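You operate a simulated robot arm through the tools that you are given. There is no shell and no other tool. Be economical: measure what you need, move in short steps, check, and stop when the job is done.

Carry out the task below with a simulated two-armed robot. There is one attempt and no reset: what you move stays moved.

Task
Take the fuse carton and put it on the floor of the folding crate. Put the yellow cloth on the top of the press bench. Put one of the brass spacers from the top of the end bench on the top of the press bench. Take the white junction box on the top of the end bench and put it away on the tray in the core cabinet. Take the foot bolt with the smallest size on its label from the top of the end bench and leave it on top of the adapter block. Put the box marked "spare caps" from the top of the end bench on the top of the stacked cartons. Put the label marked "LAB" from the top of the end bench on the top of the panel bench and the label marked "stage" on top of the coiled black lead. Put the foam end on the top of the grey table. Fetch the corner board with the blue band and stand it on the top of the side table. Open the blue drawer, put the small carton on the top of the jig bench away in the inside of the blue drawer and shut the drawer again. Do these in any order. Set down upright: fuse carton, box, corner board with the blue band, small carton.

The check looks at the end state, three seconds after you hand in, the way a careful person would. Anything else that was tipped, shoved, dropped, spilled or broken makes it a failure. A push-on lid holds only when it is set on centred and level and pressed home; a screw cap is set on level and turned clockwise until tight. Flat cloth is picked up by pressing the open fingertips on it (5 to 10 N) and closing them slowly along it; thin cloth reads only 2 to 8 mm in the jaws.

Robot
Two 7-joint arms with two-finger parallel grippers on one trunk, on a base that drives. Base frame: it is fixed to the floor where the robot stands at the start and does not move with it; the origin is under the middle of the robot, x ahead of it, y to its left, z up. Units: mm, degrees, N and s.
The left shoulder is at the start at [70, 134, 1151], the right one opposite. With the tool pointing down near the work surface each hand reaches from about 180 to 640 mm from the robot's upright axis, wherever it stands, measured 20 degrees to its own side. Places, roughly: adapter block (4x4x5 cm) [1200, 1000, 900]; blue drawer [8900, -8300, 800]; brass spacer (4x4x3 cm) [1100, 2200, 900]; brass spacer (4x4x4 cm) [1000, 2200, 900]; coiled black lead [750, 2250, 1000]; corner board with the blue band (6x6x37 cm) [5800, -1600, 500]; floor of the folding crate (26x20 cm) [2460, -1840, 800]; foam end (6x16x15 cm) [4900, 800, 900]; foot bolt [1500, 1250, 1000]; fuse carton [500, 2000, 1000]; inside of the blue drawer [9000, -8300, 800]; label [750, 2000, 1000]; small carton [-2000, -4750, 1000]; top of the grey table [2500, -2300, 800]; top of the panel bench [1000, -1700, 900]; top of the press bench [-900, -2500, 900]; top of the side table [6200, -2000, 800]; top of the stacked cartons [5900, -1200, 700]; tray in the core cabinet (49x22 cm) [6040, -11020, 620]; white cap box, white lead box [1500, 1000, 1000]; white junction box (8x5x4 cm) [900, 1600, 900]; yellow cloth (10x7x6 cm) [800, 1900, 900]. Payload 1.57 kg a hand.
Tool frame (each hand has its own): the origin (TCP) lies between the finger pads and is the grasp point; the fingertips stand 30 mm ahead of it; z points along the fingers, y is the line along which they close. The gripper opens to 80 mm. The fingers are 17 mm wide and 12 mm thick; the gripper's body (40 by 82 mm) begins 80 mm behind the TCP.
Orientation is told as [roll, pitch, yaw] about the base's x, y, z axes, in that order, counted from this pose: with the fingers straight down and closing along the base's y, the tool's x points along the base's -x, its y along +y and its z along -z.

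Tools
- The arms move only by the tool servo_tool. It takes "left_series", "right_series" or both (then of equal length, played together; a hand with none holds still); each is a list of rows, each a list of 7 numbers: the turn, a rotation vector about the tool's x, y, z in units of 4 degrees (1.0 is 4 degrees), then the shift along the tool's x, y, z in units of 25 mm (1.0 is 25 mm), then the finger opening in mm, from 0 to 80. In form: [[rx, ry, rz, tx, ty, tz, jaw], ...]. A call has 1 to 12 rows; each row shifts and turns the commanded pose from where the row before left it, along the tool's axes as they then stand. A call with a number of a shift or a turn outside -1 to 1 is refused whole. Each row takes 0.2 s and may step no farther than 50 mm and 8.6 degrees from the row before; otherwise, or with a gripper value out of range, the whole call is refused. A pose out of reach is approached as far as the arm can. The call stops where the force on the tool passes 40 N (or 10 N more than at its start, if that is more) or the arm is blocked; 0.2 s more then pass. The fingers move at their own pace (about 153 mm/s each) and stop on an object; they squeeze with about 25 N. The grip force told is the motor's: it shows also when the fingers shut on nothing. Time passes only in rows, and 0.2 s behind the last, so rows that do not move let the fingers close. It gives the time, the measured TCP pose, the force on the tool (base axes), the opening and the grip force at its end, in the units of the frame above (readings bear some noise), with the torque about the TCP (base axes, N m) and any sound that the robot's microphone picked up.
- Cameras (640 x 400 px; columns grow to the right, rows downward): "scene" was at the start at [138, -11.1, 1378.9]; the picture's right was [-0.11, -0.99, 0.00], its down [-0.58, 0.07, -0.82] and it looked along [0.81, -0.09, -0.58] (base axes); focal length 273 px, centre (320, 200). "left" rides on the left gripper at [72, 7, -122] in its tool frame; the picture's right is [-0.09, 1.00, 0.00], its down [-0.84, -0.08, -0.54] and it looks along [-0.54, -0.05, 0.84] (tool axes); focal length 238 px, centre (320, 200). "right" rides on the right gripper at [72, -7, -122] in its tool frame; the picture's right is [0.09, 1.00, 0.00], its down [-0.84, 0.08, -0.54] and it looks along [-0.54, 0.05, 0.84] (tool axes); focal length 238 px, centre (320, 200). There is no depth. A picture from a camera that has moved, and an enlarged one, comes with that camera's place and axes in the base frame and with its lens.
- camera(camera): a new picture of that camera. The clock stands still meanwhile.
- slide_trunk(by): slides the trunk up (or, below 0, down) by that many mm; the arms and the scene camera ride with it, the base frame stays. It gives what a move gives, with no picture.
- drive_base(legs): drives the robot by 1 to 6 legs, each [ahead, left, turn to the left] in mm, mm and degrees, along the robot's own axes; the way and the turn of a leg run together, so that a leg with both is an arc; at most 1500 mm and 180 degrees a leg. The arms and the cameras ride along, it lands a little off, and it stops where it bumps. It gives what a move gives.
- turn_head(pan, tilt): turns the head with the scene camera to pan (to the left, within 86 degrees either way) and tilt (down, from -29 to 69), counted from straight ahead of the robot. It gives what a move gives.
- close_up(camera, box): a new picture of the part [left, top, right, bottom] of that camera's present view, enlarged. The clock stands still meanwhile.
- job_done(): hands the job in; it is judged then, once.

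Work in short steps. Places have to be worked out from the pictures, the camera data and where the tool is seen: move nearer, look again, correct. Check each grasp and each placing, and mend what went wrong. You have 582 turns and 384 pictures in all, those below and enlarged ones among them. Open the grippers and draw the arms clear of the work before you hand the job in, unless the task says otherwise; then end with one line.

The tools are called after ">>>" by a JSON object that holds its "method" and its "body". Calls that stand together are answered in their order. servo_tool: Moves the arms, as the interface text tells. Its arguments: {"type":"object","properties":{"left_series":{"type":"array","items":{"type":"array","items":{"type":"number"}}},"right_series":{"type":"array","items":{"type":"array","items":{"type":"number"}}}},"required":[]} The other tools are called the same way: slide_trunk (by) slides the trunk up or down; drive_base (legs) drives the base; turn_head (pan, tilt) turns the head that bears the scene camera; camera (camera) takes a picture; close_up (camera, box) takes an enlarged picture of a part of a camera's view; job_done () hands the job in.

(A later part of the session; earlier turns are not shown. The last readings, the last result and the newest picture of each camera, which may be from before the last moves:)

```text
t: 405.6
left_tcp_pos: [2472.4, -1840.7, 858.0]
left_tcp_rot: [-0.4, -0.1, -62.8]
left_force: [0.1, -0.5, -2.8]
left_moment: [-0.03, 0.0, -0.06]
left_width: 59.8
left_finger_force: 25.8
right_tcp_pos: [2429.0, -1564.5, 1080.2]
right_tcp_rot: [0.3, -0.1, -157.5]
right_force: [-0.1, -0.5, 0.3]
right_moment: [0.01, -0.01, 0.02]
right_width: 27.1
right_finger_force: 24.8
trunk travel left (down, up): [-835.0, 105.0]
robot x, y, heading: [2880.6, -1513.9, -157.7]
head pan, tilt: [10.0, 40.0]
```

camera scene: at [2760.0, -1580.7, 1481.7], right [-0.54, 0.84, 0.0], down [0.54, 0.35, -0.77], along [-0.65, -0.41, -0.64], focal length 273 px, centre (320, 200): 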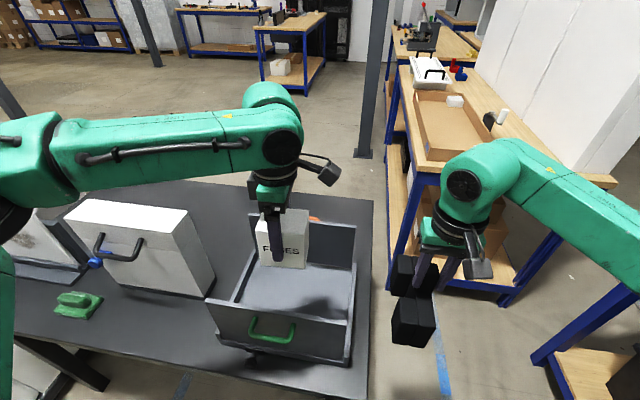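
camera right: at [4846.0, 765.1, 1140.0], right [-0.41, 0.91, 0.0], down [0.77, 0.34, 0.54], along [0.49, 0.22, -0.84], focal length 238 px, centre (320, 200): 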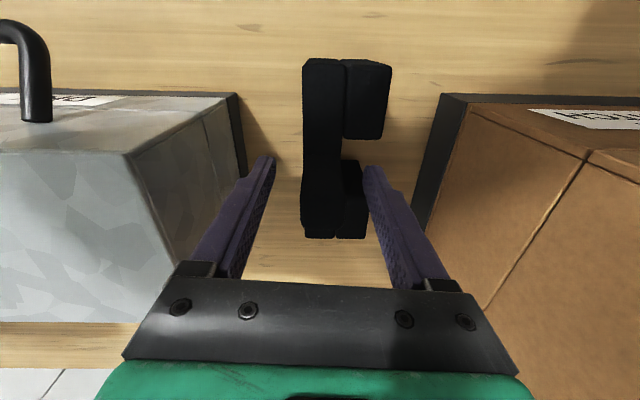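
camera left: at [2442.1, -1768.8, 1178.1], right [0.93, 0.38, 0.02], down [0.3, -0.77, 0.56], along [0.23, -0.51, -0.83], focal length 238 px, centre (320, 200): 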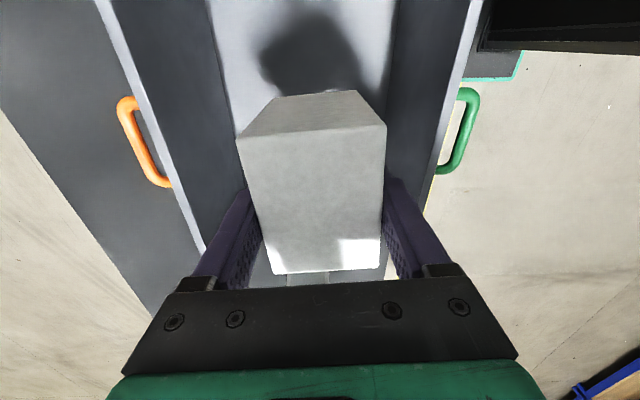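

>>> {"method": "servo_tool", "body": {"left_series": [[0, 0, 0, 0, 0, 0.15, 45], [0, 0, 0, 0, 0, 0.15, 45], [0, 0, 0, 0, 0, 0, 45]]}}

>>> {"method": "camera", "body": {"camera": "left"}}

```text
t: 406.4
left_tcp_pos: [2471.2, -1841.9, 851.5]
left_tcp_rot: [-0.4, -0.1, -62.8]
left_force: [0.2, 2.0, -1.9]
left_moment: [0.02, 0.02, -0.02]
left_width: 60.1
left_finger_force: 25.0
right_tcp_pos: [2428.5, -1564.9, 1080.9]
right_tcp_rot: [0.2, 0.1, -157.5]
right_force: [0.2, 0.5, -0.3]
right_moment: [0.01, -0.03, 0.01]
right_width: 27.3
right_finger_force: 25.0
trunk travel left (down, up): [-835.0, 105.0]
robot x, y, heading: [2877.1, -1511.7, -157.6]
head pan, tilt: [10.0, 40.0]
```

```text
231 pictures are left
camera left: at [2444.3, -1774.2, 972.2], right [0.93, 0.37, -0.01], down [0.32, -0.78, 0.54], along [0.2, -0.51, -0.84], focal length 238 px, centre (320, 200)
```

left: 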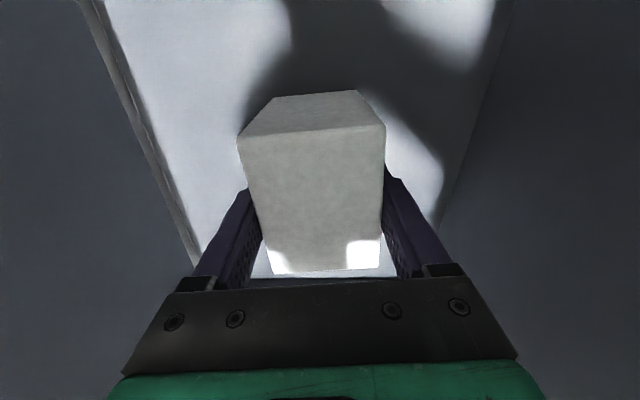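

>>> {"method": "servo_tool", "body": {"left_series": [[0, 0, 0, 0, 0, 0.15, 45], [0, 0, 0, 0, 0, 0.12, 45], [0, 0, 0, 0, 0, 0, 45]]}}

>>> {"method": "servo_tool", "body": {"left_series": [[0, 0, 0, 0, 0, 0.12, 45], [0, 0, 0, 0, 0, 0.12, 45], [0, 0, 0, 0, 0, 0, 45]]}}

>>> {"method": "servo_tool", "body": {"left_series": [[0, 0, 0, 0, 0, 0.12, 45], [0, 0, 0, 0, 0, 0.12, 45], [0, 0, 0, 0, 0, 0, 45]]}}

```text
t: 407.2
left_tcp_pos: [2471.7, -1841.7, 846.0]
left_tcp_rot: [-0.8, 0.0, -62.7]
left_force: [-2.9, -3.6, 19.7]
left_moment: [0.21, -0.41, 0.0]
left_width: 59.8
left_finger_force: 24.9
right_tcp_pos: [2430.5, -1563.1, 1082.3]
right_tcp_rot: [0.4, -0.1, -157.5]
right_force: [0.1, 0.3, 0.1]
right_moment: [0.03, 0.0, -0.01]
right_width: 27.0
right_finger_force: 25.3
trunk travel left (down, up): [-835.0, 105.0]
robot x, y, heading: [2882.1, -1514.3, -157.6]
head pan, tilt: [10.0, 40.0]
```

```text
t: 408.0
left_tcp_pos: [2470.8, -1841.4, 843.4]
left_tcp_rot: [-1.0, -0.2, -62.7]
left_force: [6.6, 1.7, 20.0]
left_moment: [0.23, -1.04, -0.03]
left_width: 59.8
left_finger_force: 24.9
right_tcp_pos: [2432.2, -1561.6, 1082.0]
right_tcp_rot: [0.3, -0.3, -157.6]
right_force: [-0.1, -0.6, -1.7]
right_moment: [0.02, -0.02, 0.02]
right_width: 27.3
right_finger_force: 25.6
trunk travel left (down, up): [-835.0, 105.0]
robot x, y, heading: [2877.5, -1515.5, -157.2]
head pan, tilt: [10.0, 40.0]
stopped in row 3 (left hand): the force on the tool passed its limit at 41 N (the readings are from after the stop); the commanded pose is now the measured one
```

```text
t: 408.6
left_tcp_pos: [2468.9, -1842.0, 841.7]
left_tcp_rot: [-1.7, -0.1, -62.7]
left_force: [8.7, 3.1, 27.3]
left_moment: [0.44, -1.34, -0.07]
left_width: 60.7
left_finger_force: 24.6
right_tcp_pos: [2433.0, -1562.7, 1081.3]
right_tcp_rot: [0.2, -0.2, -157.5]
right_force: [1.2, 0.4, -0.6]
right_moment: [0.01, 0.0, 0.0]
right_width: 27.4
right_finger_force: 24.6
trunk travel left (down, up): [-835.0, 105.0]
robot x, y, heading: [2879.4, -1517.8, -157.2]
head pan, tilt: [10.0, 40.0]
stopped in row 3 (left hand): the force on the tool passed its limit at 48 N (the readings are from after the stop); the commanded pose is now the measured one
```

Contact around z≈847; I pressed a bit too much. I back up 4 mm and check.

>>> {"method": "servo_tool", "body": {"left_series": [[0.3, 0, 0, 0, 0, -0.16, 45], [0, 0, 0, 0, 0, 0, 45], [0, 0, 0, 0, 0, 0, 45]]}}

>>> {"method": "close_up", "body": {"camera": "scene", "box": [220, 200, 380, 340]}}

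```text
t: 409.4
left_tcp_pos: [2468.7, -1841.5, 843.1]
left_tcp_rot: [-2.7, -0.2, -62.7]
left_force: [5.4, 2.9, 12.0]
left_moment: [0.36, -0.58, 0.0]
left_width: 60.2
left_finger_force: 25.5
right_tcp_pos: [2431.3, -1562.9, 1081.7]
right_tcp_rot: [0.3, -0.1, -157.5]
right_force: [-0.3, -0.5, 0.3]
right_moment: [0.02, 0.01, -0.05]
right_width: 27.3
right_finger_force: 24.7
trunk travel left (down, up): [-835.0, 105.0]
robot x, y, heading: [2878.5, -1517.0, -157.7]
head pan, tilt: [10.0, 40.0]
```

```text
2.86 times, centred on (300, 270) of scene
camera zoom: at [2764.5, -1577.7, 1482.2], right [-0.54, 0.84, 0.0], down [0.54, 0.34, -0.77], along [-0.65, -0.41, -0.64], focal length 780 px, centre (377, 0)
```

zoom: 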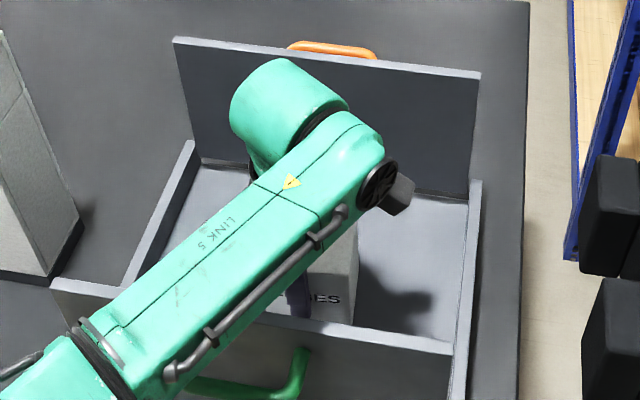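

The forearm seems to rest on the crate's near wall. I raise the trunk ~100 mm (lifting all), then lower the hand again with a steeper forearm.

>>> {"method": "slide_trunk", "body": {"by": 105}}

>>> {"method": "servo_tool", "body": {"left_series": [[-0.5, 0, 0, 0, 0, 1, 45], [0, 0, 0, 0, 0, 1, 45], [0, 0, 0, 0, 0, 1, 45], [0, 0, 0, 0, 0, 0.6, 45], [0, 0, 0, 0, 0, 0, 45]]}}

>>> {"method": "close_up", "body": {"camera": "scene", "box": [190, 200, 390, 380]}}

```text
t: 410.8
left_tcp_pos: [2465.6, -1842.8, 946.4]
left_tcp_rot: [-2.5, 0.0, -62.7]
left_force: [0.1, -0.3, -2.8]
left_moment: [0.01, -0.04, -0.01]
left_width: 59.6
left_finger_force: 24.6
right_tcp_pos: [2428.7, -1564.5, 1185.3]
right_tcp_rot: [0.3, 0.1, -157.4]
right_force: [-0.1, 0.0, -0.8]
right_moment: [0.01, -0.01, 0.02]
right_width: 27.4
right_finger_force: 24.5
trunk travel left (down, up): [-940.0, 0.0]
robot x, y, heading: [2878.9, -1513.4, -157.6]
head pan, tilt: [10.0, 40.0]
```

```text
t: 412.0
left_tcp_pos: [2465.3, -1844.3, 857.2]
left_tcp_rot: [-0.5, 0.0, -62.7]
left_force: [-0.2, -0.1, -2.4]
left_moment: [-0.01, 0.0, -0.01]
left_width: 59.5
left_finger_force: 25.0
right_tcp_pos: [2428.8, -1565.0, 1185.9]
right_tcp_rot: [0.3, -0.1, -157.5]
right_force: [-0.2, -0.4, -0.5]
right_moment: [-0.01, -0.02, 0.01]
right_width: 27.3
right_finger_force: 24.9
trunk travel left (down, up): [-940.0, 0.0]
robot x, y, heading: [2881.2, -1512.1, -157.5]
head pan, tilt: [10.0, 40.0]
```

```text
2.22 times, centred on (290, 290) of scene
camera zoom: at [2761.4, -1580.4, 1586.9], right [-0.54, 0.84, 0.0], down [0.54, 0.35, -0.77], along [-0.65, -0.41, -0.64], focal length 606 px, centre (387, 0)
```

zoom: 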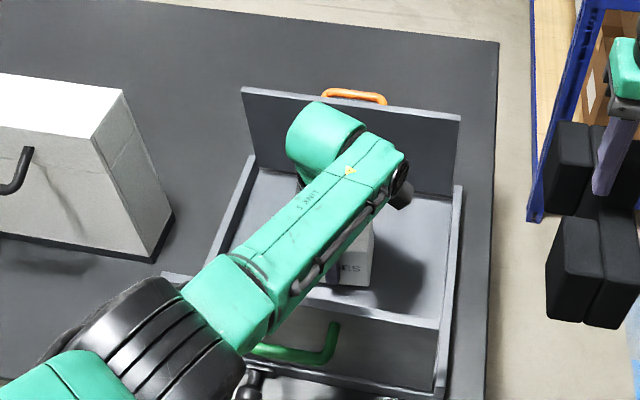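

>>> {"method": "servo_tool", "body": {"left_series": [[0, 0, 0, 0, 0, 0.2, 45], [0, 0, 0, 0, 0, 0.2, 45], [0, 0, 0, 0, 0, 0, 45]]}}

>>> {"method": "servo_tool", "body": {"left_series": [[0, 0, 0, 0, 0, 0.12, 45], [0, 0, 0, 0, 0, 0, 45]]}}

```text
t: 412.8
left_tcp_pos: [2464.1, -1844.6, 847.2]
left_tcp_rot: [-0.6, 0.0, -62.7]
left_force: [0.5, 0.4, -1.9]
left_moment: [-0.03, -0.01, 0.0]
left_width: 59.9
left_finger_force: 25.4
right_tcp_pos: [2428.3, -1565.6, 1185.7]
right_tcp_rot: [0.3, 0.0, -157.4]
right_force: [1.0, 0.2, 0.3]
right_moment: [0.0, -0.02, 0.01]
right_width: 27.4
right_finger_force: 24.8
trunk travel left (down, up): [-940.0, 0.0]
robot x, y, heading: [2877.1, -1511.7, -157.7]
head pan, tilt: [10.0, 40.0]
```

```text
t: 413.4
left_tcp_pos: [2464.5, -1844.5, 845.5]
left_tcp_rot: [-0.6, 0.0, -62.7]
left_force: [0.3, 0.3, -2.3]
left_moment: [-0.03, -0.01, 0.02]
left_width: 59.6
left_finger_force: 25.2
right_tcp_pos: [2427.5, -1564.4, 1187.2]
right_tcp_rot: [0.3, 0.1, -157.5]
right_force: [-0.4, 1.1, 0.0]
right_moment: [0.0, -0.03, 0.01]
right_width: 27.4
right_finger_force: 24.9
trunk travel left (down, up): [-940.0, 0.0]
robot x, y, heading: [2880.4, -1513.2, -157.3]
head pan, tilt: [10.0, 40.0]
```

No contact yet at 845, confirming it was the forearm. I continue down.

>>> {"method": "servo_tool", "body": {"left_series": [[0, 0, 0, 0, 0, 0.2, 45], [0, 0, 0, 0, 0, 0, 45]]}}

>>> {"method": "servo_tool", "body": {"left_series": [[0, 0, 0, 0, 0, 0.15, 45], [0, 0, 0, 0, 0, 0, 45]]}}

```text
t: 414.0
left_tcp_pos: [2465.1, -1844.0, 844.3]
left_tcp_rot: [-1.2, -0.1, -62.8]
left_force: [-0.2, -5.3, 25.9]
left_moment: [0.19, -0.71, -0.01]
left_width: 60.2
left_finger_force: 24.6
right_tcp_pos: [2432.5, -1563.7, 1187.7]
right_tcp_rot: [0.3, -0.2, -157.5]
right_force: [0.4, 0.5, -0.2]
right_moment: [0.05, 0.02, -0.02]
right_width: 27.5
right_finger_force: 25.1
trunk travel left (down, up): [-940.0, 0.0]
robot x, y, heading: [2881.9, -1511.7, -157.5]
head pan, tilt: [10.0, 40.0]
```

```text
t: 414.4
left_tcp_pos: [2464.3, -1843.7, 844.2]
left_tcp_rot: [-1.1, -0.2, -63.1]
left_force: [9.3, 0.9, 22.7]
left_moment: [1.05, -0.81, -0.32]
left_width: 59.8
left_finger_force: 25.2
right_tcp_pos: [2433.0, -1563.5, 1186.9]
right_tcp_rot: [0.3, -0.3, -157.4]
right_force: [-0.3, -0.3, -0.7]
right_moment: [-0.02, -0.02, 0.03]
right_width: 27.3
right_finger_force: 25.2
trunk travel left (down, up): [-940.0, 0.0]
robot x, y, heading: [2879.5, -1513.2, -157.7]
head pan, tilt: [10.0, 40.0]
stopped in row 1 (left hand): the force on the tool passed its limit at 41 N (the readings are from after the stop); the commanded pose is now the measured one
```

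Contact again at the same height, so this is the crate floor (z≈772). I ease off 2 mm and release.

>>> {"method": "servo_tool", "body": {"left_series": [[0, 0, 0, 0, 0, -0.06, 45], [0, 0, 0, 0, 0, 0, 62], [0, 0, 0, 0, 0, 0, 72], [0, 0, 0, 0, 0, 0, 80], [0, 0, 0, 0, 0, 0, 80]]}}

>>> {"method": "camera", "body": {"camera": "left"}}

```text
t: 415.6
left_tcp_pos: [2462.4, -1845.1, 841.6]
left_tcp_rot: [-0.9, -0.1, -62.9]
left_force: [1.1, -0.6, -0.5]
left_moment: [-0.01, 0.0, 0.01]
left_width: 79.9
left_finger_force: 0.1
right_tcp_pos: [2427.3, -1564.8, 1185.6]
right_tcp_rot: [0.3, 0.0, -157.4]
right_force: [0.3, 0.3, -0.3]
right_moment: [0.01, -0.01, -0.04]
right_width: 27.4
right_finger_force: 25.5
trunk travel left (down, up): [-940.0, 0.0]
robot x, y, heading: [2880.5, -1514.5, -157.4]
head pan, tilt: [10.0, 40.0]
```

```text
228 pictures are left
camera left: at [2435.2, -1777.8, 962.8], right [0.93, 0.37, -0.02], down [0.32, -0.78, 0.54], along [0.19, -0.51, -0.84], focal length 238 px, centre (320, 200)
```

left: 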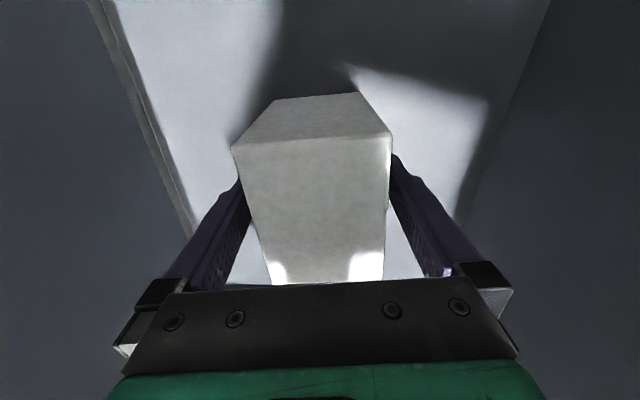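

Released. I rise straight up and check.

>>> {"method": "servo_tool", "body": {"left_series": [[0, 0, 0, 0, 0, -0.5, 80], [0, 0, 0, 0, 0, -1, 80], [0, 0, 0, 0, 0, -1, 80], [0, 0, 0, 0, 0, -1, 80], [0, 0, 0, 0, 0, -1, 80], [0, 0, 0, 0, 0, -1, 80], [0, 0, 0, 0, 0, -1, 80], [0, 0, 0, 0, 0, -1, 80], [0, 0, 0, 0, 0, -1, 80], [0, 0, 0, 0, 0, -1, 80]]}}

>>> {"method": "camera", "body": {"camera": "scene"}}

>>> {"method": "camera", "body": {"camera": "left"}}

```text
t: 417.8
left_tcp_pos: [2469.0, -1851.3, 1079.2]
left_tcp_rot: [-1.0, -1.0, -62.4]
left_force: [-0.5, -0.8, 0.5]
left_moment: [0.0, -0.01, 0.01]
left_width: 80.2
left_finger_force: 0.0
right_tcp_pos: [2429.0, -1564.4, 1185.7]
right_tcp_rot: [0.4, 0.0, -157.5]
right_force: [0.1, 0.1, 0.1]
right_moment: [0.0, 0.02, -0.03]
right_width: 27.1
right_finger_force: 25.2
trunk travel left (down, up): [-940.0, 0.0]
robot x, y, heading: [2880.8, -1516.3, -157.5]
head pan, tilt: [10.0, 40.0]
```

```text
227 pictures are left
camera scene: at [2761.8, -1580.2, 1586.9], right [-0.54, 0.84, 0.0], down [0.54, 0.35, -0.77], along [-0.65, -0.41, -0.64], focal length 273 px, centre (320, 200)
```

scene: 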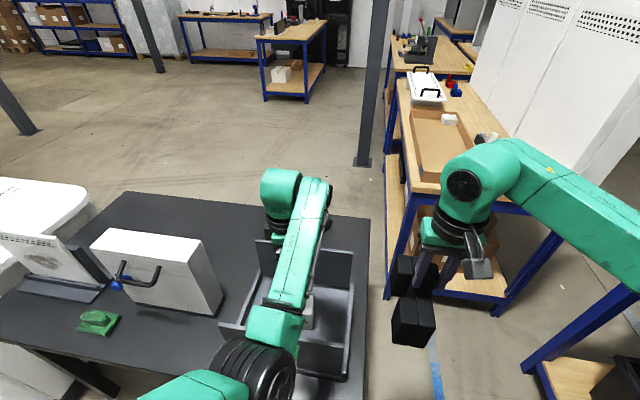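

```text
226 pictures are left
camera left: at [2441.4, -1782.6, 1198.6], right [0.93, 0.38, -0.02], down [0.32, -0.76, 0.56], along [0.2, -0.52, -0.83], focal length 238 px, centre (320, 200)
```

left: 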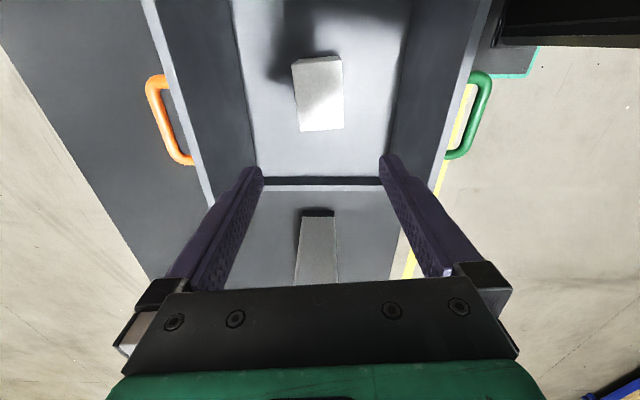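

The carton stands on the crate floor. I retract the left hand back toward the robot, watching the elbow.

>>> {"method": "servo_tool", "body": {"left_series": [[0, 0, 0, 0, 0.5, -1, 60], [0, 0, 0, 0, 0.8, -0.5, 60], [0, 0, 0, 0, 0.9, 0, 60], [0, 0, 0, 0, 0.9, 0, 60], [0, 0, 0, 0, 0.9, 0, 60], [0, 0, 0, 0, 0.9, 0, 60]]}}

>>> {"method": "camera", "body": {"camera": "scene"}}

```text
t: 419.0
left_tcp_pos: [2514.2, -1891.5, 1088.3]
left_tcp_rot: [-6.1, -6.6, -58.4]
left_force: [0.7, -0.6, 0.4]
left_moment: [-0.02, 0.01, -0.02]
left_width: 59.9
left_finger_force: 0.1
left hand out of reach, approached as far as the arm can: row 1, 2, 3, 4, 5, 6
right_tcp_pos: [2429.2, -1564.6, 1184.9]
right_tcp_rot: [0.2, 0.0, -157.6]
right_force: [0.2, 0.3, 0.3]
right_moment: [-0.02, 0.01, 0.02]
right_width: 27.5
right_finger_force: 25.5
trunk travel left (down, up): [-940.0, 0.0]
robot x, y, heading: [2879.3, -1514.0, -157.4]
head pan, tilt: [10.0, 40.0]
stopped in row 6 (left hand): the arm was blocked; the commanded pose is now the measured one
```

```text
225 pictures are left
camera scene: at [2762.1, -1579.8, 1587.0], right [-0.54, 0.84, 0.0], down [0.54, 0.35, -0.77], along [-0.65, -0.41, -0.64], focal length 273 px, centre (320, 200)
```

scene: 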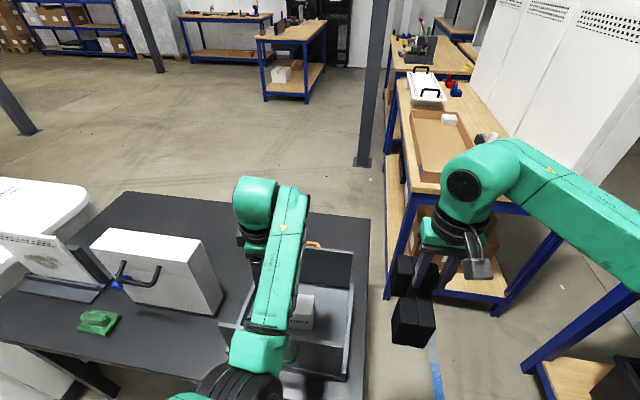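

The left arm has swung elbow-in and is blocked. Fingers are well above the crate walls, so I drive straight back 500 mm and unwind in free space.

>>> {"method": "drive_base", "body": {"legs": [[-500, 0, 0]]}}

>>> {"method": "servo_tool", "body": {"left_series": [[0, 0, 0, 0, 0, -1, 60], [0, 0, 0, 0, 0, -1, 60], [0, 0, 0, 0, 0, -1, 60], [0, 0, 0, 0, 0, -1, 60]]}}

>>> {"method": "camera", "body": {"camera": "scene"}}

```text
t: 421.9
left_tcp_pos: [2976.2, -1700.9, 1086.5]
left_tcp_rot: [-6.0, -6.6, -58.4]
left_force: [-0.6, 0.7, 0.2]
left_moment: [0.0, 0.01, 0.0]
left_width: 59.9
left_finger_force: 0.0
right_tcp_pos: [2890.5, -1374.6, 1186.0]
right_tcp_rot: [0.3, 0.1, -157.4]
right_force: [-0.2, -0.5, -0.9]
right_moment: [0.01, 0.0, 0.0]
right_width: 27.2
right_finger_force: 25.3
trunk travel left (down, up): [-940.0, 0.0]
robot x, y, heading: [3341.8, -1320.8, -157.4]
head pan, tilt: [10.0, 40.0]
```

```text
t: 422.9
left_tcp_pos: [2958.3, -1729.6, 1147.0]
left_tcp_rot: [-6.3, -8.1, -57.1]
left_force: [-0.4, -0.3, -0.3]
left_moment: [0.01, 0.01, -0.02]
left_width: 60.1
left_finger_force: 0.0
left hand out of reach, approached as far as the arm can: row 2, 3, 4
right_tcp_pos: [2892.9, -1372.8, 1186.4]
right_tcp_rot: [0.3, 0.0, -157.4]
right_force: [-1.4, -0.6, -0.6]
right_moment: [0.0, 0.02, 0.02]
right_width: 27.2
right_finger_force: 25.1
trunk travel left (down, up): [-940.0, 0.0]
robot x, y, heading: [3342.9, -1321.1, -157.5]
head pan, tilt: [10.0, 40.0]
```

```text
224 pictures are left
camera scene: at [3224.4, -1388.5, 1586.9], right [-0.54, 0.84, 0.0], down [0.54, 0.35, -0.77], along [-0.65, -0.41, -0.64], focal length 273 px, centre (320, 200)
```

scene: 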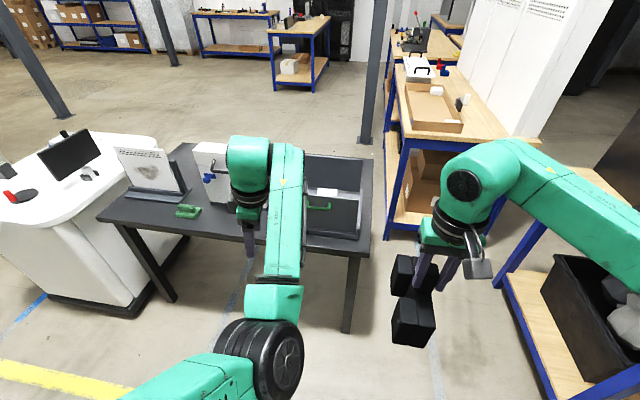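

I rotate the left hand clockwise back toward rel 0, which should push the elbow outward.

>>> {"method": "servo_tool", "body": {"left_series": [[0, 0, 1, 0, 0, 0, 60], [0, 0, 1, 0, 0, 0, 60], [0, 0, 1, 0, 0, 0, 60], [0, 0, 1, 0, 0, 0, 60], [0, 0, 1, 0, 0, 0, 60], [0, 0, 1, 0, 0, 0, 60], [0, 0, 1, 0, 0, 0, 60], [0, 0, 1, 0, 0, 0, 60], [0, 0, 1, 0, 0, 0, 60], [0, 0, 1, 0, 0, 0, 60], [0, 0, 1, 0, 0, 0, 60], [0, 0, 1, 0, 0, 0, 60]]}}

>>> {"method": "servo_tool", "body": {"left_series": [[0, 0, 1, 0, 0, 0, 60], [0, 0, 1, 0, 0, 0, 60], [0, 0, 1, 0, 0, 0, 60], [0, 0, 1, 0, 0, 0, 60], [0, 0, 1, 0, 0, 0, 60], [0, 0, 1, 0, 0, 0, 60], [0, 0, 1, 0, 0, 0, 60], [0, 0, 1, 0, 0, 0, 60], [0, 0, 1, 0, 0, 0, 60], [0, 0, 1, 0, 0, 0, 60], [0, 0, 1, 0, 0, 0, 60], [0, 0, 1, 0, 0, 0, 60]]}}

>>> {"method": "camera", "body": {"camera": "scene"}}

```text
t: 425.5
left_tcp_pos: [2955.6, -1728.6, 1148.1]
left_tcp_rot: [1.6, -10.0, -105.7]
left_force: [1.3, -0.4, 0.1]
left_moment: [-0.01, -0.04, 0.01]
left_width: 60.0
left_finger_force: 0.0
right_tcp_pos: [2891.1, -1373.9, 1187.0]
right_tcp_rot: [0.3, 0.0, -157.4]
right_force: [0.5, 0.0, -1.1]
right_moment: [0.04, -0.01, 0.02]
right_width: 27.5
right_finger_force: 25.4
trunk travel left (down, up): [-940.0, 0.0]
robot x, y, heading: [3344.5, -1324.1, -157.6]
head pan, tilt: [10.0, 40.0]
```

```text
t: 428.1
left_tcp_pos: [2958.8, -1728.9, 1149.0]
left_tcp_rot: [8.4, -5.5, -154.2]
left_force: [0.0, 0.6, -0.8]
left_moment: [0.0, 0.0, -0.02]
left_width: 60.1
left_finger_force: 0.0
right_tcp_pos: [2891.2, -1372.8, 1186.1]
right_tcp_rot: [0.2, -0.1, -157.3]
right_force: [0.1, 1.0, -1.0]
right_moment: [0.0, 0.0, -0.02]
right_width: 27.3
right_finger_force: 25.1
trunk travel left (down, up): [-940.0, 0.0]
robot x, y, heading: [3342.9, -1323.0, -157.6]
head pan, tilt: [10.0, 40.0]
```

```text
223 pictures are left
camera scene: at [3224.4, -1388.5, 1586.9], right [-0.54, 0.84, 0.0], down [0.54, 0.35, -0.77], along [-0.65, -0.41, -0.64], focal length 273 px, centre (320, 200)
```

scene: 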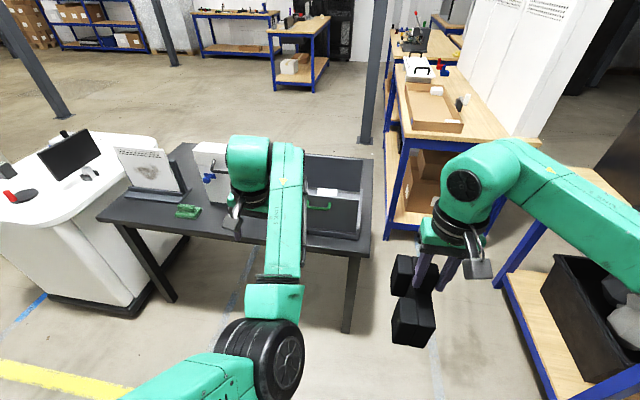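

>>> {"method": "servo_tool", "body": {"left_series": [[0, 0, 1, 0, 0, 0, 60], [0, 0, 1, 0, 0, 0, 60], [0, 0, 1, 0, 0, 0, 60], [0, 0, 1, 0, 0, 0, 60], [0, 0, 1, 0, 0, 0, 60], [0, 0, 1, 0, 0, 0, 60], [0, 0, 1, 0, 0, 0, 60], [0, 0, 1, 0, 0, 0, 60], [0, 0, 1, 0, 0, 0, 60], [0, 0, 1, 0, 0, 0, 60], [0, 0, 1, 0, 0, 0, 60], [0, 0, 1, 0, 0, 0, 60]]}}

>>> {"method": "servo_tool", "body": {"left_series": [[0, 0, 0.5, 0, 0, -1, 60], [0, 0, 0.5, 0, 0, -1, 60], [0, 0, 0.5, 0, 0, -1, 60], [0, 0, 0.5, 0, 0, -1, 60], [0, 0, 0, 0, 0, -1, 60], [0, 0, 0, 0, 0, -1, 60]]}}

>>> {"method": "camera", "body": {"camera": "scene"}}

```text
t: 430.7
left_tcp_pos: [2956.7, -1728.1, 1148.1]
left_tcp_rot: [9.9, 2.6, 158.5]
left_force: [-0.6, -0.7, -0.4]
left_moment: [-0.01, 0.01, 0.04]
left_width: 60.0
left_finger_force: 0.2
right_tcp_pos: [2892.1, -1372.1, 1184.3]
right_tcp_rot: [0.5, 0.1, -157.5]
right_force: [-0.6, -0.7, -0.7]
right_moment: [0.04, -0.02, -0.01]
right_width: 27.3
right_finger_force: 25.2
trunk travel left (down, up): [-940.0, 0.0]
robot x, y, heading: [3339.0, -1323.5, -157.4]
head pan, tilt: [10.0, 40.0]
```

```text
t: 432.1
left_tcp_pos: [2909.5, -1742.5, 1265.1]
left_tcp_rot: [8.5, 2.9, 149.4]
left_force: [0.2, 0.1, -0.1]
left_moment: [0.04, 0.01, 0.01]
left_width: 60.1
left_finger_force: 0.0
left hand out of reach, approached as far as the arm can: row 1, 2, 3, 4, 5, 6
right_tcp_pos: [2890.9, -1373.4, 1185.1]
right_tcp_rot: [0.3, 0.0, -157.4]
right_force: [-0.2, -0.2, -1.1]
right_moment: [0.03, -0.01, 0.03]
right_width: 27.6
right_finger_force: 24.7
trunk travel left (down, up): [-940.0, 0.0]
robot x, y, heading: [3341.2, -1321.2, -157.9]
head pan, tilt: [10.0, 40.0]
```

```text
222 pictures are left
camera scene: at [3224.6, -1388.0, 1586.9], right [-0.54, 0.84, 0.0], down [0.54, 0.35, -0.77], along [-0.65, -0.41, -0.64], focal length 273 px, centre (320, 200)
```

scene: 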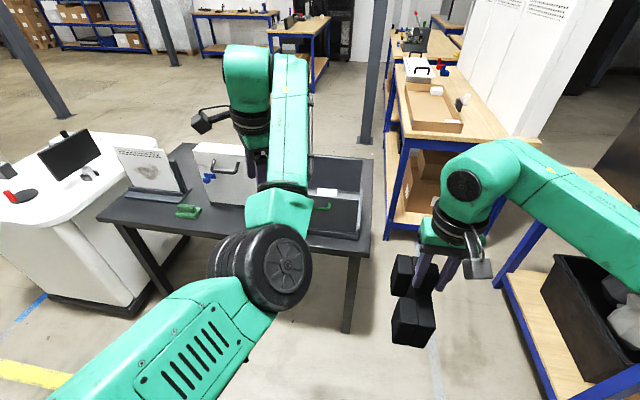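

>>> {"method": "servo_tool", "body": {"left_series": [[0, 0, 1, 0, 0, 0.5, 60], [0, 0, 1, 0, 0, 0.5, 60], [0, 0, 1, 0, 0, 0.5, 60], [0, 0, 1, 0, 0, 0.5, 60], [0, 0, 1, 0, 0, 0.5, 60], [0, 0, 1, 0, 0, 0.5, 60]]}}

>>> {"method": "servo_tool", "body": {"left_series": [[0, 0, -1, 0, 0.6, -1, 60], [0, 0, -1, 0, 0.6, -1, 60], [0, 0, -1, 0, 0.6, -1, 60], [0, 0, -1, 0, 0.6, -1, 60], [0, 0, -1, 0, 0, -1, 60], [0, 0, -1, 0, 0, -1, 60], [0, 0, -1, 0, 0, -1, 60], [0, 0, -1, 0, 0, -1, 60], [0, 0, -1, 0, 0, -1, 60], [0, 0, -1, 0, 0, -1, 60]]}}

>>> {"method": "camera", "body": {"camera": "scene"}}

```text
t: 433.5
left_tcp_pos: [2907.4, -1753.9, 1189.9]
left_tcp_rot: [6.5, 6.0, 125.4]
left_force: [0.8, -0.9, 1.2]
left_moment: [0.0, 0.01, 0.02]
left_width: 59.8
left_finger_force: 0.0
right_tcp_pos: [2891.2, -1373.5, 1186.3]
right_tcp_rot: [0.3, 0.0, -157.4]
right_force: [0.7, -0.7, 0.0]
right_moment: [0.01, 0.01, 0.0]
right_width: 27.1
right_finger_force: 24.9
trunk travel left (down, up): [-940.0, 0.0]
robot x, y, heading: [3344.2, -1317.1, -157.4]
head pan, tilt: [10.0, 40.0]
```

```text
t: 435.7
left_tcp_pos: [2901.2, -1734.3, 1441.4]
left_tcp_rot: [10.9, -1.0, 162.0]
left_force: [-0.3, 0.1, -0.1]
left_moment: [-0.06, 0.0, -0.02]
left_width: 60.1
left_finger_force: 0.1
left hand out of reach, approached as far as the arm can: row 5, 7, 8, 9, 10
right_tcp_pos: [2892.0, -1370.8, 1185.3]
right_tcp_rot: [0.6, 0.0, -157.4]
right_force: [-0.5, -0.4, 0.0]
right_moment: [-0.04, -0.01, 0.02]
right_width: 27.2
right_finger_force: 24.6
trunk travel left (down, up): [-940.0, 0.0]
robot x, y, heading: [3344.2, -1319.7, -157.7]
head pan, tilt: [10.0, 40.0]
```

```text
221 pictures are left
camera scene: at [3223.8, -1384.0, 1587.0], right [-0.54, 0.84, 0.0], down [0.54, 0.34, -0.77], along [-0.65, -0.41, -0.64], focal length 273 px, centre (320, 200)
```

scene: 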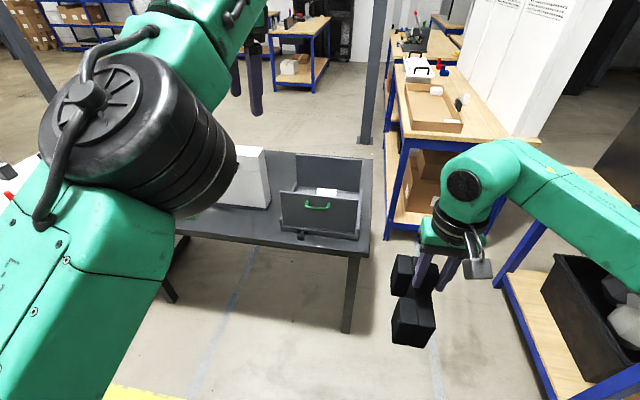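

The elbow is outside again. I square the tool and bring the hand back and down to a home-like pose.

>>> {"method": "servo_tool", "body": {"left_series": [[1, 0.25, 0, 0.5, 0, 0, 60], [1, 0, 0, 0.5, 0, 0, 60], [0.7, 0, 0, 0.5, 0, 0, 60], [0, 0, -1, 0.5, 0, 0, 60], [0, 0, -1, 0.3, 0, 0, 60], [0, 0, -1, 0, 0, 0.5, 60], [0, 0, -1, 0, 0, 0.5, 60], [0, 0, -1, 0, 0, 0.5, 60], [0, 0, -1, 0, 0, 0.5, 60], [0, 0, -1, 0, 0, 0.5, 60], [0, 0, -1, 0, 0, 0.5, 60], [0, 0, -1, 0, 0, 0.5, 60]]}}

>>> {"method": "servo_tool", "body": {"left_series": [[0, 0, -0.2, 0.5, 0, 0.8, 60], [0, 0, 0, 0.5, 0, 0.8, 60], [0, 0, 0, 0.5, 0, 0.8, 60], [0, 0, 0, 0, 0, 0.8, 60]]}}

>>> {"method": "camera", "body": {"camera": "scene"}}

```text
t: 438.3
left_tcp_pos: [2928.8, -1763.1, 1414.2]
left_tcp_rot: [3.0, -2.1, -161.7]
left_force: [-0.4, -0.3, -0.2]
left_moment: [-0.02, 0.01, -0.02]
left_width: 59.9
left_finger_force: 0.0
left hand out of reach, approached as far as the arm can: row 2, 4, 6, 7, 8, 9, 10, 11, 12
right_tcp_pos: [2891.5, -1374.2, 1186.6]
right_tcp_rot: [0.4, 0.0, -157.5]
right_force: [-0.3, -0.3, -0.9]
right_moment: [0.01, 0.0, 0.0]
right_width: 27.4
right_finger_force: 25.0
trunk travel left (down, up): [-940.0, 0.0]
robot x, y, heading: [3340.3, -1317.4, -157.5]
head pan, tilt: [10.0, 40.0]
```

```text
t: 439.3
left_tcp_pos: [2929.0, -1766.9, 1414.5]
left_tcp_rot: [3.1, -2.2, -161.1]
left_force: [0.5, 0.3, 0.9]
left_moment: [0.0, -0.03, -0.01]
left_width: 59.9
left_finger_force: 0.1
left hand out of reach, approached as far as the arm can: row 1, 2, 3, 4
right_tcp_pos: [2891.5, -1373.6, 1186.4]
right_tcp_rot: [0.3, 0.0, -157.4]
right_force: [-0.3, 0.9, -0.8]
right_moment: [-0.04, 0.03, -0.03]
right_width: 27.4
right_finger_force: 25.2
trunk travel left (down, up): [-940.0, 0.0]
robot x, y, heading: [3340.9, -1320.8, -157.4]
head pan, tilt: [10.0, 40.0]
```

```text
220 pictures are left
camera scene: at [3224.3, -1388.6, 1586.9], right [-0.54, 0.84, 0.0], down [0.54, 0.35, -0.77], along [-0.65, -0.41, -0.64], focal length 273 px, centre (320, 200)
```

scene: 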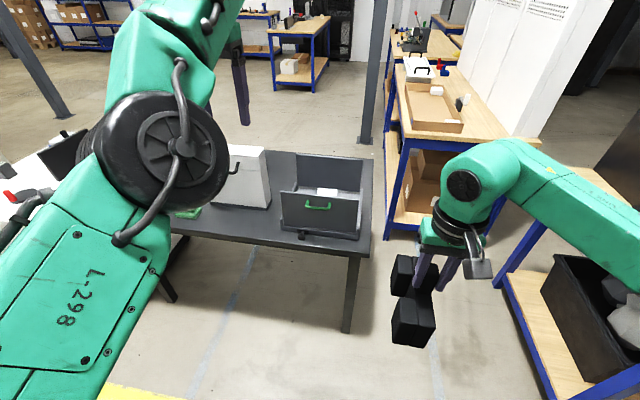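

>>> {"method": "servo_tool", "body": {"left_series": [[0, 0, 1, 0, 0, 0, 60], [0, 0, 1, 0, 0, 0, 60], [0, 0, 1, 0, 0, 0, 60], [0, 0, 1, 0, 0, 0, 60], [0, 0, 1, 0, 0, 0, 60], [0, 0, 1, 0, 0, 0, 60], [0, 0, 0, 0.8, 0, 0, 60], [0, 0, 0, 0.8, 0, 0, 60], [0, 0, 0, 0.8, 0, 0, 60], [0, 0, 0, 0.8, 0, 0, 60]]}}

>>> {"method": "camera", "body": {"camera": "scene"}}

```text
t: 441.5
left_tcp_pos: [2956.2, -1808.3, 1419.0]
left_tcp_rot: [3.8, -1.0, 174.9]
left_force: [-0.1, -0.5, 0.3]
left_moment: [-0.01, 0.04, -0.01]
left_width: 59.9
left_finger_force: 0.1
left hand out of reach, approached as far as the arm can: row 7, 8, 9, 10
right_tcp_pos: [2891.6, -1372.6, 1185.6]
right_tcp_rot: [0.3, 0.1, -157.4]
right_force: [0.1, 0.4, -0.5]
right_moment: [0.0, -0.01, 0.0]
right_width: 27.3
right_finger_force: 24.7
trunk travel left (down, up): [-940.0, 0.0]
robot x, y, heading: [3338.4, -1321.3, -157.4]
head pan, tilt: [10.0, 40.0]
```

```text
219 pictures are left
camera scene: at [3224.9, -1389.2, 1586.9], right [-0.54, 0.84, 0.0], down [0.54, 0.35, -0.77], along [-0.65, -0.41, -0.64], focal length 273 px, centre (320, 200)
```

scene: 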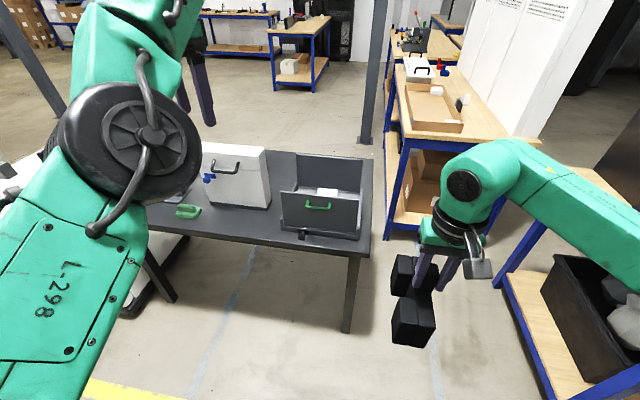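

>>> {"method": "servo_tool", "body": {"left_series": [[0, 0, 0, 0, 0, 1, 60], [0, 0, 0, 0, 0, 1, 60], [0, 0, 0, 0, 0, 1, 60], [0, 0, 0, 0, 0, 1, 60]]}}

>>> {"method": "servo_tool", "body": {"left_series": [[0, 0, 0.5, 0, -1, 0, 60], [0, 0, 0.5, 0, -1, 0, 60], [0, 0, 0.5, 0, -1, 0, 60], [0, 0, 0.5, 0, -1, 0, 60]]}}

>>> {"method": "camera", "body": {"camera": "scene"}}

```text
t: 442.5
left_tcp_pos: [2955.2, -1806.7, 1414.6]
left_tcp_rot: [3.5, -0.7, 175.0]
left_force: [-0.6, -0.2, 0.5]
left_moment: [-0.01, 0.01, -0.03]
left_width: 60.1
left_finger_force: 0.1
left hand out of reach, approached as far as the arm can: row 1, 2, 3, 4
right_tcp_pos: [2891.6, -1373.2, 1186.3]
right_tcp_rot: [0.3, 0.0, -157.4]
right_force: [-0.1, -0.2, 0.0]
right_moment: [0.0, 0.04, 0.01]
right_width: 27.2
right_finger_force: 24.8
trunk travel left (down, up): [-940.0, 0.0]
robot x, y, heading: [3343.1, -1322.3, -157.1]
head pan, tilt: [10.0, 40.0]
```

```text
t: 443.5
left_tcp_pos: [2915.3, -1737.1, 1416.3]
left_tcp_rot: [4.0, -0.5, 166.9]
left_force: [0.0, -0.3, 0.9]
left_moment: [-0.01, 0.02, -0.01]
left_width: 59.9
left_finger_force: 0.0
left hand out of reach, approached as far as the arm can: row 1, 2, 3, 4
right_tcp_pos: [2891.5, -1372.4, 1186.5]
right_tcp_rot: [0.3, 0.0, -157.4]
right_force: [0.6, -0.4, -1.5]
right_moment: [0.0, -0.04, 0.02]
right_width: 27.5
right_finger_force: 25.0
trunk travel left (down, up): [-940.0, 0.0]
robot x, y, heading: [3343.1, -1317.5, -157.4]
head pan, tilt: [10.0, 40.0]
```

```text
218 pictures are left
camera scene: at [3224.1, -1387.4, 1586.9], right [-0.54, 0.84, 0.0], down [0.54, 0.35, -0.77], along [-0.65, -0.41, -0.64], focal length 273 px, centre (320, 200)
```

scene: 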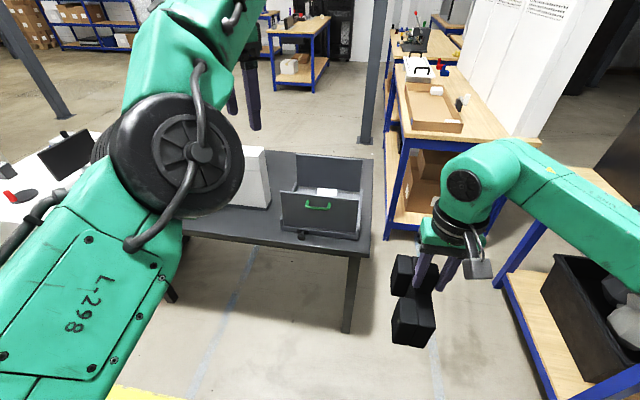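

Radial motion is singular with the straight elbow. Pitching the fingers forward brings the wrist inward; I try that, then pull back.

>>> {"method": "servo_tool", "body": {"left_series": [[0, -1, 0, 0, 0, 0, 60], [0, -1, 0, 0, 0, 0, 60], [0, -1, 0, 0, 0, 0, 60], [0, -1, 0, 0, 0, 0, 60], [0, -1, 0, 0, 0, 0, 60], [0, -1, 0, 0, 0, 0, 60]]}}

>>> {"method": "servo_tool", "body": {"left_series": [[0, 0, 0, 1, 0, 0, 60], [0, 0, 0, 1, 0, 0, 60], [0, 0, 0, 1, 0, 0, 60], [0, 0, 0, 1, 0, 0, 60]]}}

>>> {"method": "camera", "body": {"camera": "scene"}}

```text
t: 444.9
left_tcp_pos: [2914.4, -1738.7, 1415.6]
left_tcp_rot: [4.0, -0.6, 167.0]
left_force: [-0.2, -0.4, 0.7]
left_moment: [-0.01, 0.06, 0.03]
left_width: 60.0
left_finger_force: 0.1
left hand out of reach, approached as far as the arm can: row 1, 2, 3, 4, 5, 6
right_tcp_pos: [2892.6, -1373.3, 1184.6]
right_tcp_rot: [0.3, -0.1, -157.4]
right_force: [0.1, -0.8, 0.1]
right_moment: [0.02, 0.03, 0.02]
right_width: 27.3
right_finger_force: 24.7
trunk travel left (down, up): [-940.0, 0.0]
robot x, y, heading: [3345.3, -1321.5, -157.5]
head pan, tilt: [10.0, 40.0]
```

```text
t: 445.9
left_tcp_pos: [2949.5, -1798.0, 1420.7]
left_tcp_rot: [3.9, -0.4, 166.9]
left_force: [-0.3, 0.0, -0.5]
left_moment: [-0.03, 0.0, 0.0]
left_width: 59.7
left_finger_force: 0.0
left hand out of reach, approached as far as the arm can: row 1, 2, 3, 4
right_tcp_pos: [2893.1, -1373.7, 1185.0]
right_tcp_rot: [0.2, 0.1, -157.4]
right_force: [-0.3, 0.3, -0.3]
right_moment: [0.0, -0.03, -0.01]
right_width: 27.4
right_finger_force: 24.9
trunk travel left (down, up): [-940.0, 0.0]
robot x, y, heading: [3343.3, -1322.0, -157.4]
head pan, tilt: [10.0, 40.0]
```

```text
217 pictures are left
camera scene: at [3225.0, -1389.5, 1586.9], right [-0.54, 0.84, 0.0], down [0.54, 0.35, -0.77], along [-0.65, -0.41, -0.64], focal length 273 px, centre (320, 200)
```

scene: 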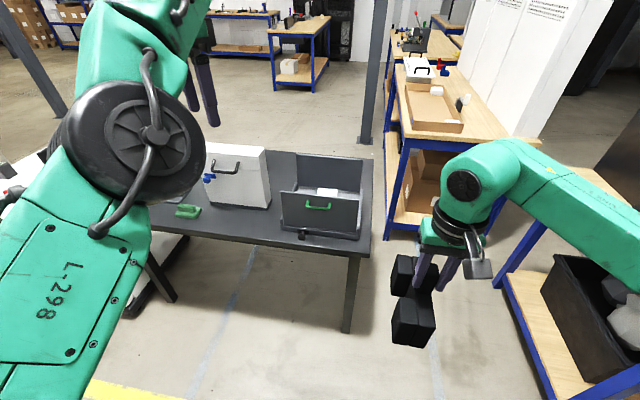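

>>> {"method": "servo_tool", "body": {"left_series": [[0, 1, 0, 0, 0, 0, 60], [0, 1, 0, 0, 0, 0, 60], [0, 1, 0, 0, 0, 0, 60], [0, 1, 0, 0, 0, 0, 60], [0, 1, 0, 0, 0, 0, 60], [0, 1, 0, 0, 0, 0, 60]]}}

>>> {"method": "servo_tool", "body": {"left_series": [[1, 0, 0, 0, 0, 0, 60], [1, 0, 0, 0, 0, 0, 60], [1, 0, 0, 0, 0, 0, 60], [1, 0, 0, 0, 0, 0, 60]]}}

>>> {"method": "servo_tool", "body": {"left_series": [[0, 0, 0, 0, 0, 1, 60], [0, 0, 0, 0, 0, 1, 60], [0, 0, 0, 0, 0, 1, 60], [0, 0, 0, 0, 0, 1, 60]]}}

```text
t: 447.3
left_tcp_pos: [2953.6, -1797.8, 1415.8]
left_tcp_rot: [2.2, 2.7, 168.2]
left_force: [0.2, -0.4, -0.2]
left_moment: [0.02, 0.02, 0.01]
left_width: 59.8
left_finger_force: 0.1
left hand out of reach, approached as far as the arm can: row 1, 2, 3, 4, 5, 6
right_tcp_pos: [2892.0, -1372.6, 1184.5]
right_tcp_rot: [0.3, 0.0, -157.4]
right_force: [0.1, -0.2, -0.7]
right_moment: [0.0, 0.0, 0.02]
right_width: 27.2
right_finger_force: 25.4
trunk travel left (down, up): [-940.0, 0.0]
robot x, y, heading: [3340.2, -1322.1, -157.4]
head pan, tilt: [10.0, 40.0]
```

```text
t: 448.3
left_tcp_pos: [2954.4, -1796.8, 1415.4]
left_tcp_rot: [2.1, 2.9, 168.2]
left_force: [0.6, -0.1, -0.8]
left_moment: [-0.02, -0.02, -0.06]
left_width: 59.8
left_finger_force: 0.1
left hand out of reach, approached as far as the arm can: row 1, 2, 3, 4
right_tcp_pos: [2891.4, -1373.7, 1186.5]
right_tcp_rot: [0.3, 0.1, -157.4]
right_force: [0.4, -0.4, -0.5]
right_moment: [-0.01, -0.02, -0.01]
right_width: 27.3
right_finger_force: 24.2
trunk travel left (down, up): [-940.0, 0.0]
robot x, y, heading: [3345.2, -1325.0, -157.4]
head pan, tilt: [10.0, 40.0]
```

```text
t: 449.3
left_tcp_pos: [2948.0, -1805.0, 1382.6]
left_tcp_rot: [2.1, 2.8, 168.1]
left_force: [0.6, -0.2, -1.0]
left_moment: [-0.02, 0.01, -0.01]
left_width: 59.9
left_finger_force: 0.1
left hand out of reach, approached as far as the arm can: row 1, 2, 3, 4
right_tcp_pos: [2891.4, -1374.2, 1186.0]
right_tcp_rot: [0.3, 0.0, -157.3]
right_force: [-0.1, -0.4, 0.0]
right_moment: [0.02, 0.02, 0.01]
right_width: 27.5
right_finger_force: 24.8
trunk travel left (down, up): [-940.0, 0.0]
robot x, y, heading: [3342.5, -1323.2, -157.6]
head pan, tilt: [10.0, 40.0]
```

Downward motion responds now. I continue down.

>>> {"method": "servo_tool", "body": {"left_series": [[0, 0, 0, 0, 0, 1, 60], [0, 0, 0, 0, 0, 1, 60], [0, 0, 0, 0, 0, 1, 60], [0, 0, 0, 0, 0, 1, 60], [0, 0, 0, 0, 0, 1, 60], [0, 0, 0, 0, 0, 1, 60], [0, 0, 0, 0, 0, 1, 60], [0, 0, 0, 0, 0, 1, 60]]}}

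>>> {"method": "servo_tool", "body": {"left_series": [[0, 0, 0, 1, 0, 0, 60], [0, 0, 0, 1, 0, 0, 60], [0, 0, 0, 1, 0, 0, 60], [0, 0, 0, 1, 0, 0, 60]]}}

>>> {"method": "camera", "body": {"camera": "scene"}}

```text
t: 451.1
left_tcp_pos: [2947.2, -1804.7, 1383.9]
left_tcp_rot: [2.0, 2.9, 168.3]
left_force: [0.2, -0.3, -0.1]
left_moment: [-0.01, -0.01, -0.01]
left_width: 60.1
left_finger_force: 0.1
left hand out of reach, approached as far as the arm can: row 1, 2, 3, 4, 5, 6, 7, 8
right_tcp_pos: [2892.0, -1372.7, 1185.4]
right_tcp_rot: [0.4, 0.1, -157.4]
right_force: [0.3, -0.3, -0.6]
right_moment: [0.05, 0.01, -0.02]
right_width: 27.4
right_finger_force: 25.3
trunk travel left (down, up): [-940.0, 0.0]
robot x, y, heading: [3343.3, -1321.9, -157.5]
head pan, tilt: [10.0, 40.0]
```

```text
t: 452.1
left_tcp_pos: [2998.7, -1865.6, 1392.0]
left_tcp_rot: [2.1, 2.9, 168.1]
left_force: [-0.3, 0.7, 0.2]
left_moment: [0.01, 0.0, 0.02]
left_width: 59.8
left_finger_force: 0.0
left hand out of reach, approached as far as the arm can: row 1, 2, 3, 4
right_tcp_pos: [2892.6, -1374.6, 1185.5]
right_tcp_rot: [0.2, 0.1, -157.4]
right_force: [0.2, -0.5, -0.4]
right_moment: [0.03, 0.0, -0.01]
right_width: 27.5
right_finger_force: 25.3
trunk travel left (down, up): [-940.0, 0.0]
robot x, y, heading: [3340.1, -1319.0, -157.5]
head pan, tilt: [10.0, 40.0]
```

```text
216 pictures are left
camera scene: at [3225.2, -1389.4, 1586.9], right [-0.54, 0.84, 0.0], down [0.54, 0.35, -0.77], along [-0.65, -0.41, -0.64], focal length 273 px, centre (320, 200)
```

scene: 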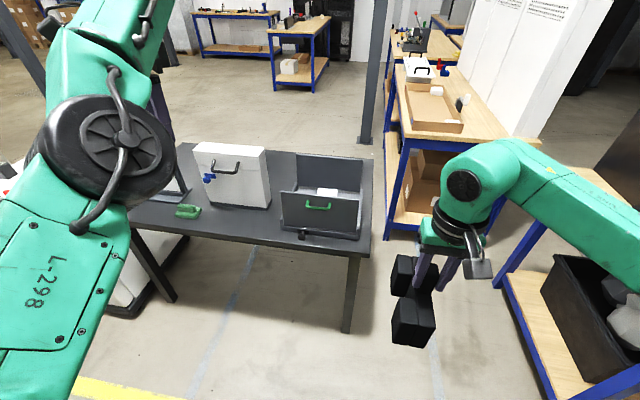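

I move the hand right in front of the shoulder and tilt it like in the earlier successful recovery, then pull back.

>>> {"method": "servo_tool", "body": {"left_series": [[-1, 0, 0, -0.6, -0.9, 0, 60], [-1, 0, 0, -0.6, -0.9, 0, 60], [-1, 0, 0, -0.6, -0.9, 0, 60], [-1, 0, 0, -0.6, -0.9, 0, 60], [0, 1, 0, -0.6, -0.9, 0, 60], [0, 1, 0, -0.6, -0.9, 0, 60], [0, 0, 0, -0.6, -0.9, 0, 60], [0, 0, 0, -0.6, -0.9, 0, 60]]}}

>>> {"method": "servo_tool", "body": {"left_series": [[1, 0, 0, 0.8, 0, 0, 60], [1, 0, 0, 0.8, 0, 0, 60], [1, 0, 0, 0.8, 0, 0, 60], [0, 0, 0, 0.8, 0, 0, 60]]}}

>>> {"method": "camera", "body": {"camera": "scene"}}

```text
t: 453.9
left_tcp_pos: [2921.0, -1727.4, 1460.3]
left_tcp_rot: [18.4, 7.9, 170.0]
left_force: [0.9, 1.1, -0.2]
left_moment: [-0.01, -0.03, 0.01]
left_width: 59.8
left_finger_force: 0.0
left hand out of reach, approached as far as the arm can: row 1, 2, 3, 4, 6, 7, 8
right_tcp_pos: [2890.3, -1373.1, 1185.6]
right_tcp_rot: [0.3, 0.0, -157.4]
right_force: [-1.0, -0.3, 0.4]
right_moment: [0.01, 0.01, -0.02]
right_width: 27.2
right_finger_force: 25.1
trunk travel left (down, up): [-940.0, 0.0]
robot x, y, heading: [3344.3, -1322.1, -157.4]
head pan, tilt: [10.0, 40.0]
```

```text
t: 454.9
left_tcp_pos: [2972.6, -1714.8, 1463.2]
left_tcp_rot: [10.7, 9.4, 170.0]
left_force: [0.4, 0.3, 0.3]
left_moment: [0.03, 0.01, -0.02]
left_width: 60.4
left_finger_force: 0.1
left hand out of reach, approached as far as the arm can: row 1, 2
right_tcp_pos: [2894.4, -1375.1, 1186.0]
right_tcp_rot: [0.3, 0.0, -157.5]
right_force: [0.7, -0.6, 0.0]
right_moment: [0.05, 0.0, 0.03]
right_width: 27.4
right_finger_force: 25.0
trunk travel left (down, up): [-940.0, 0.0]
robot x, y, heading: [3340.5, -1322.5, -157.7]
head pan, tilt: [10.0, 40.0]
```

```text
215 pictures are left
camera scene: at [3227.9, -1390.9, 1587.1], right [-0.54, 0.84, 0.0], down [0.54, 0.35, -0.77], along [-0.65, -0.41, -0.64], focal length 273 px, centre (320, 200)
```

scene: 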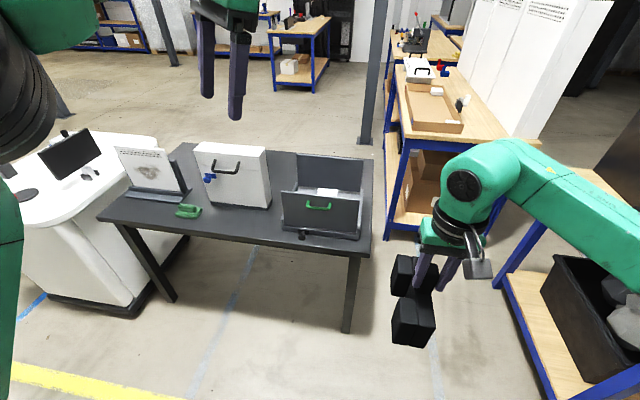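

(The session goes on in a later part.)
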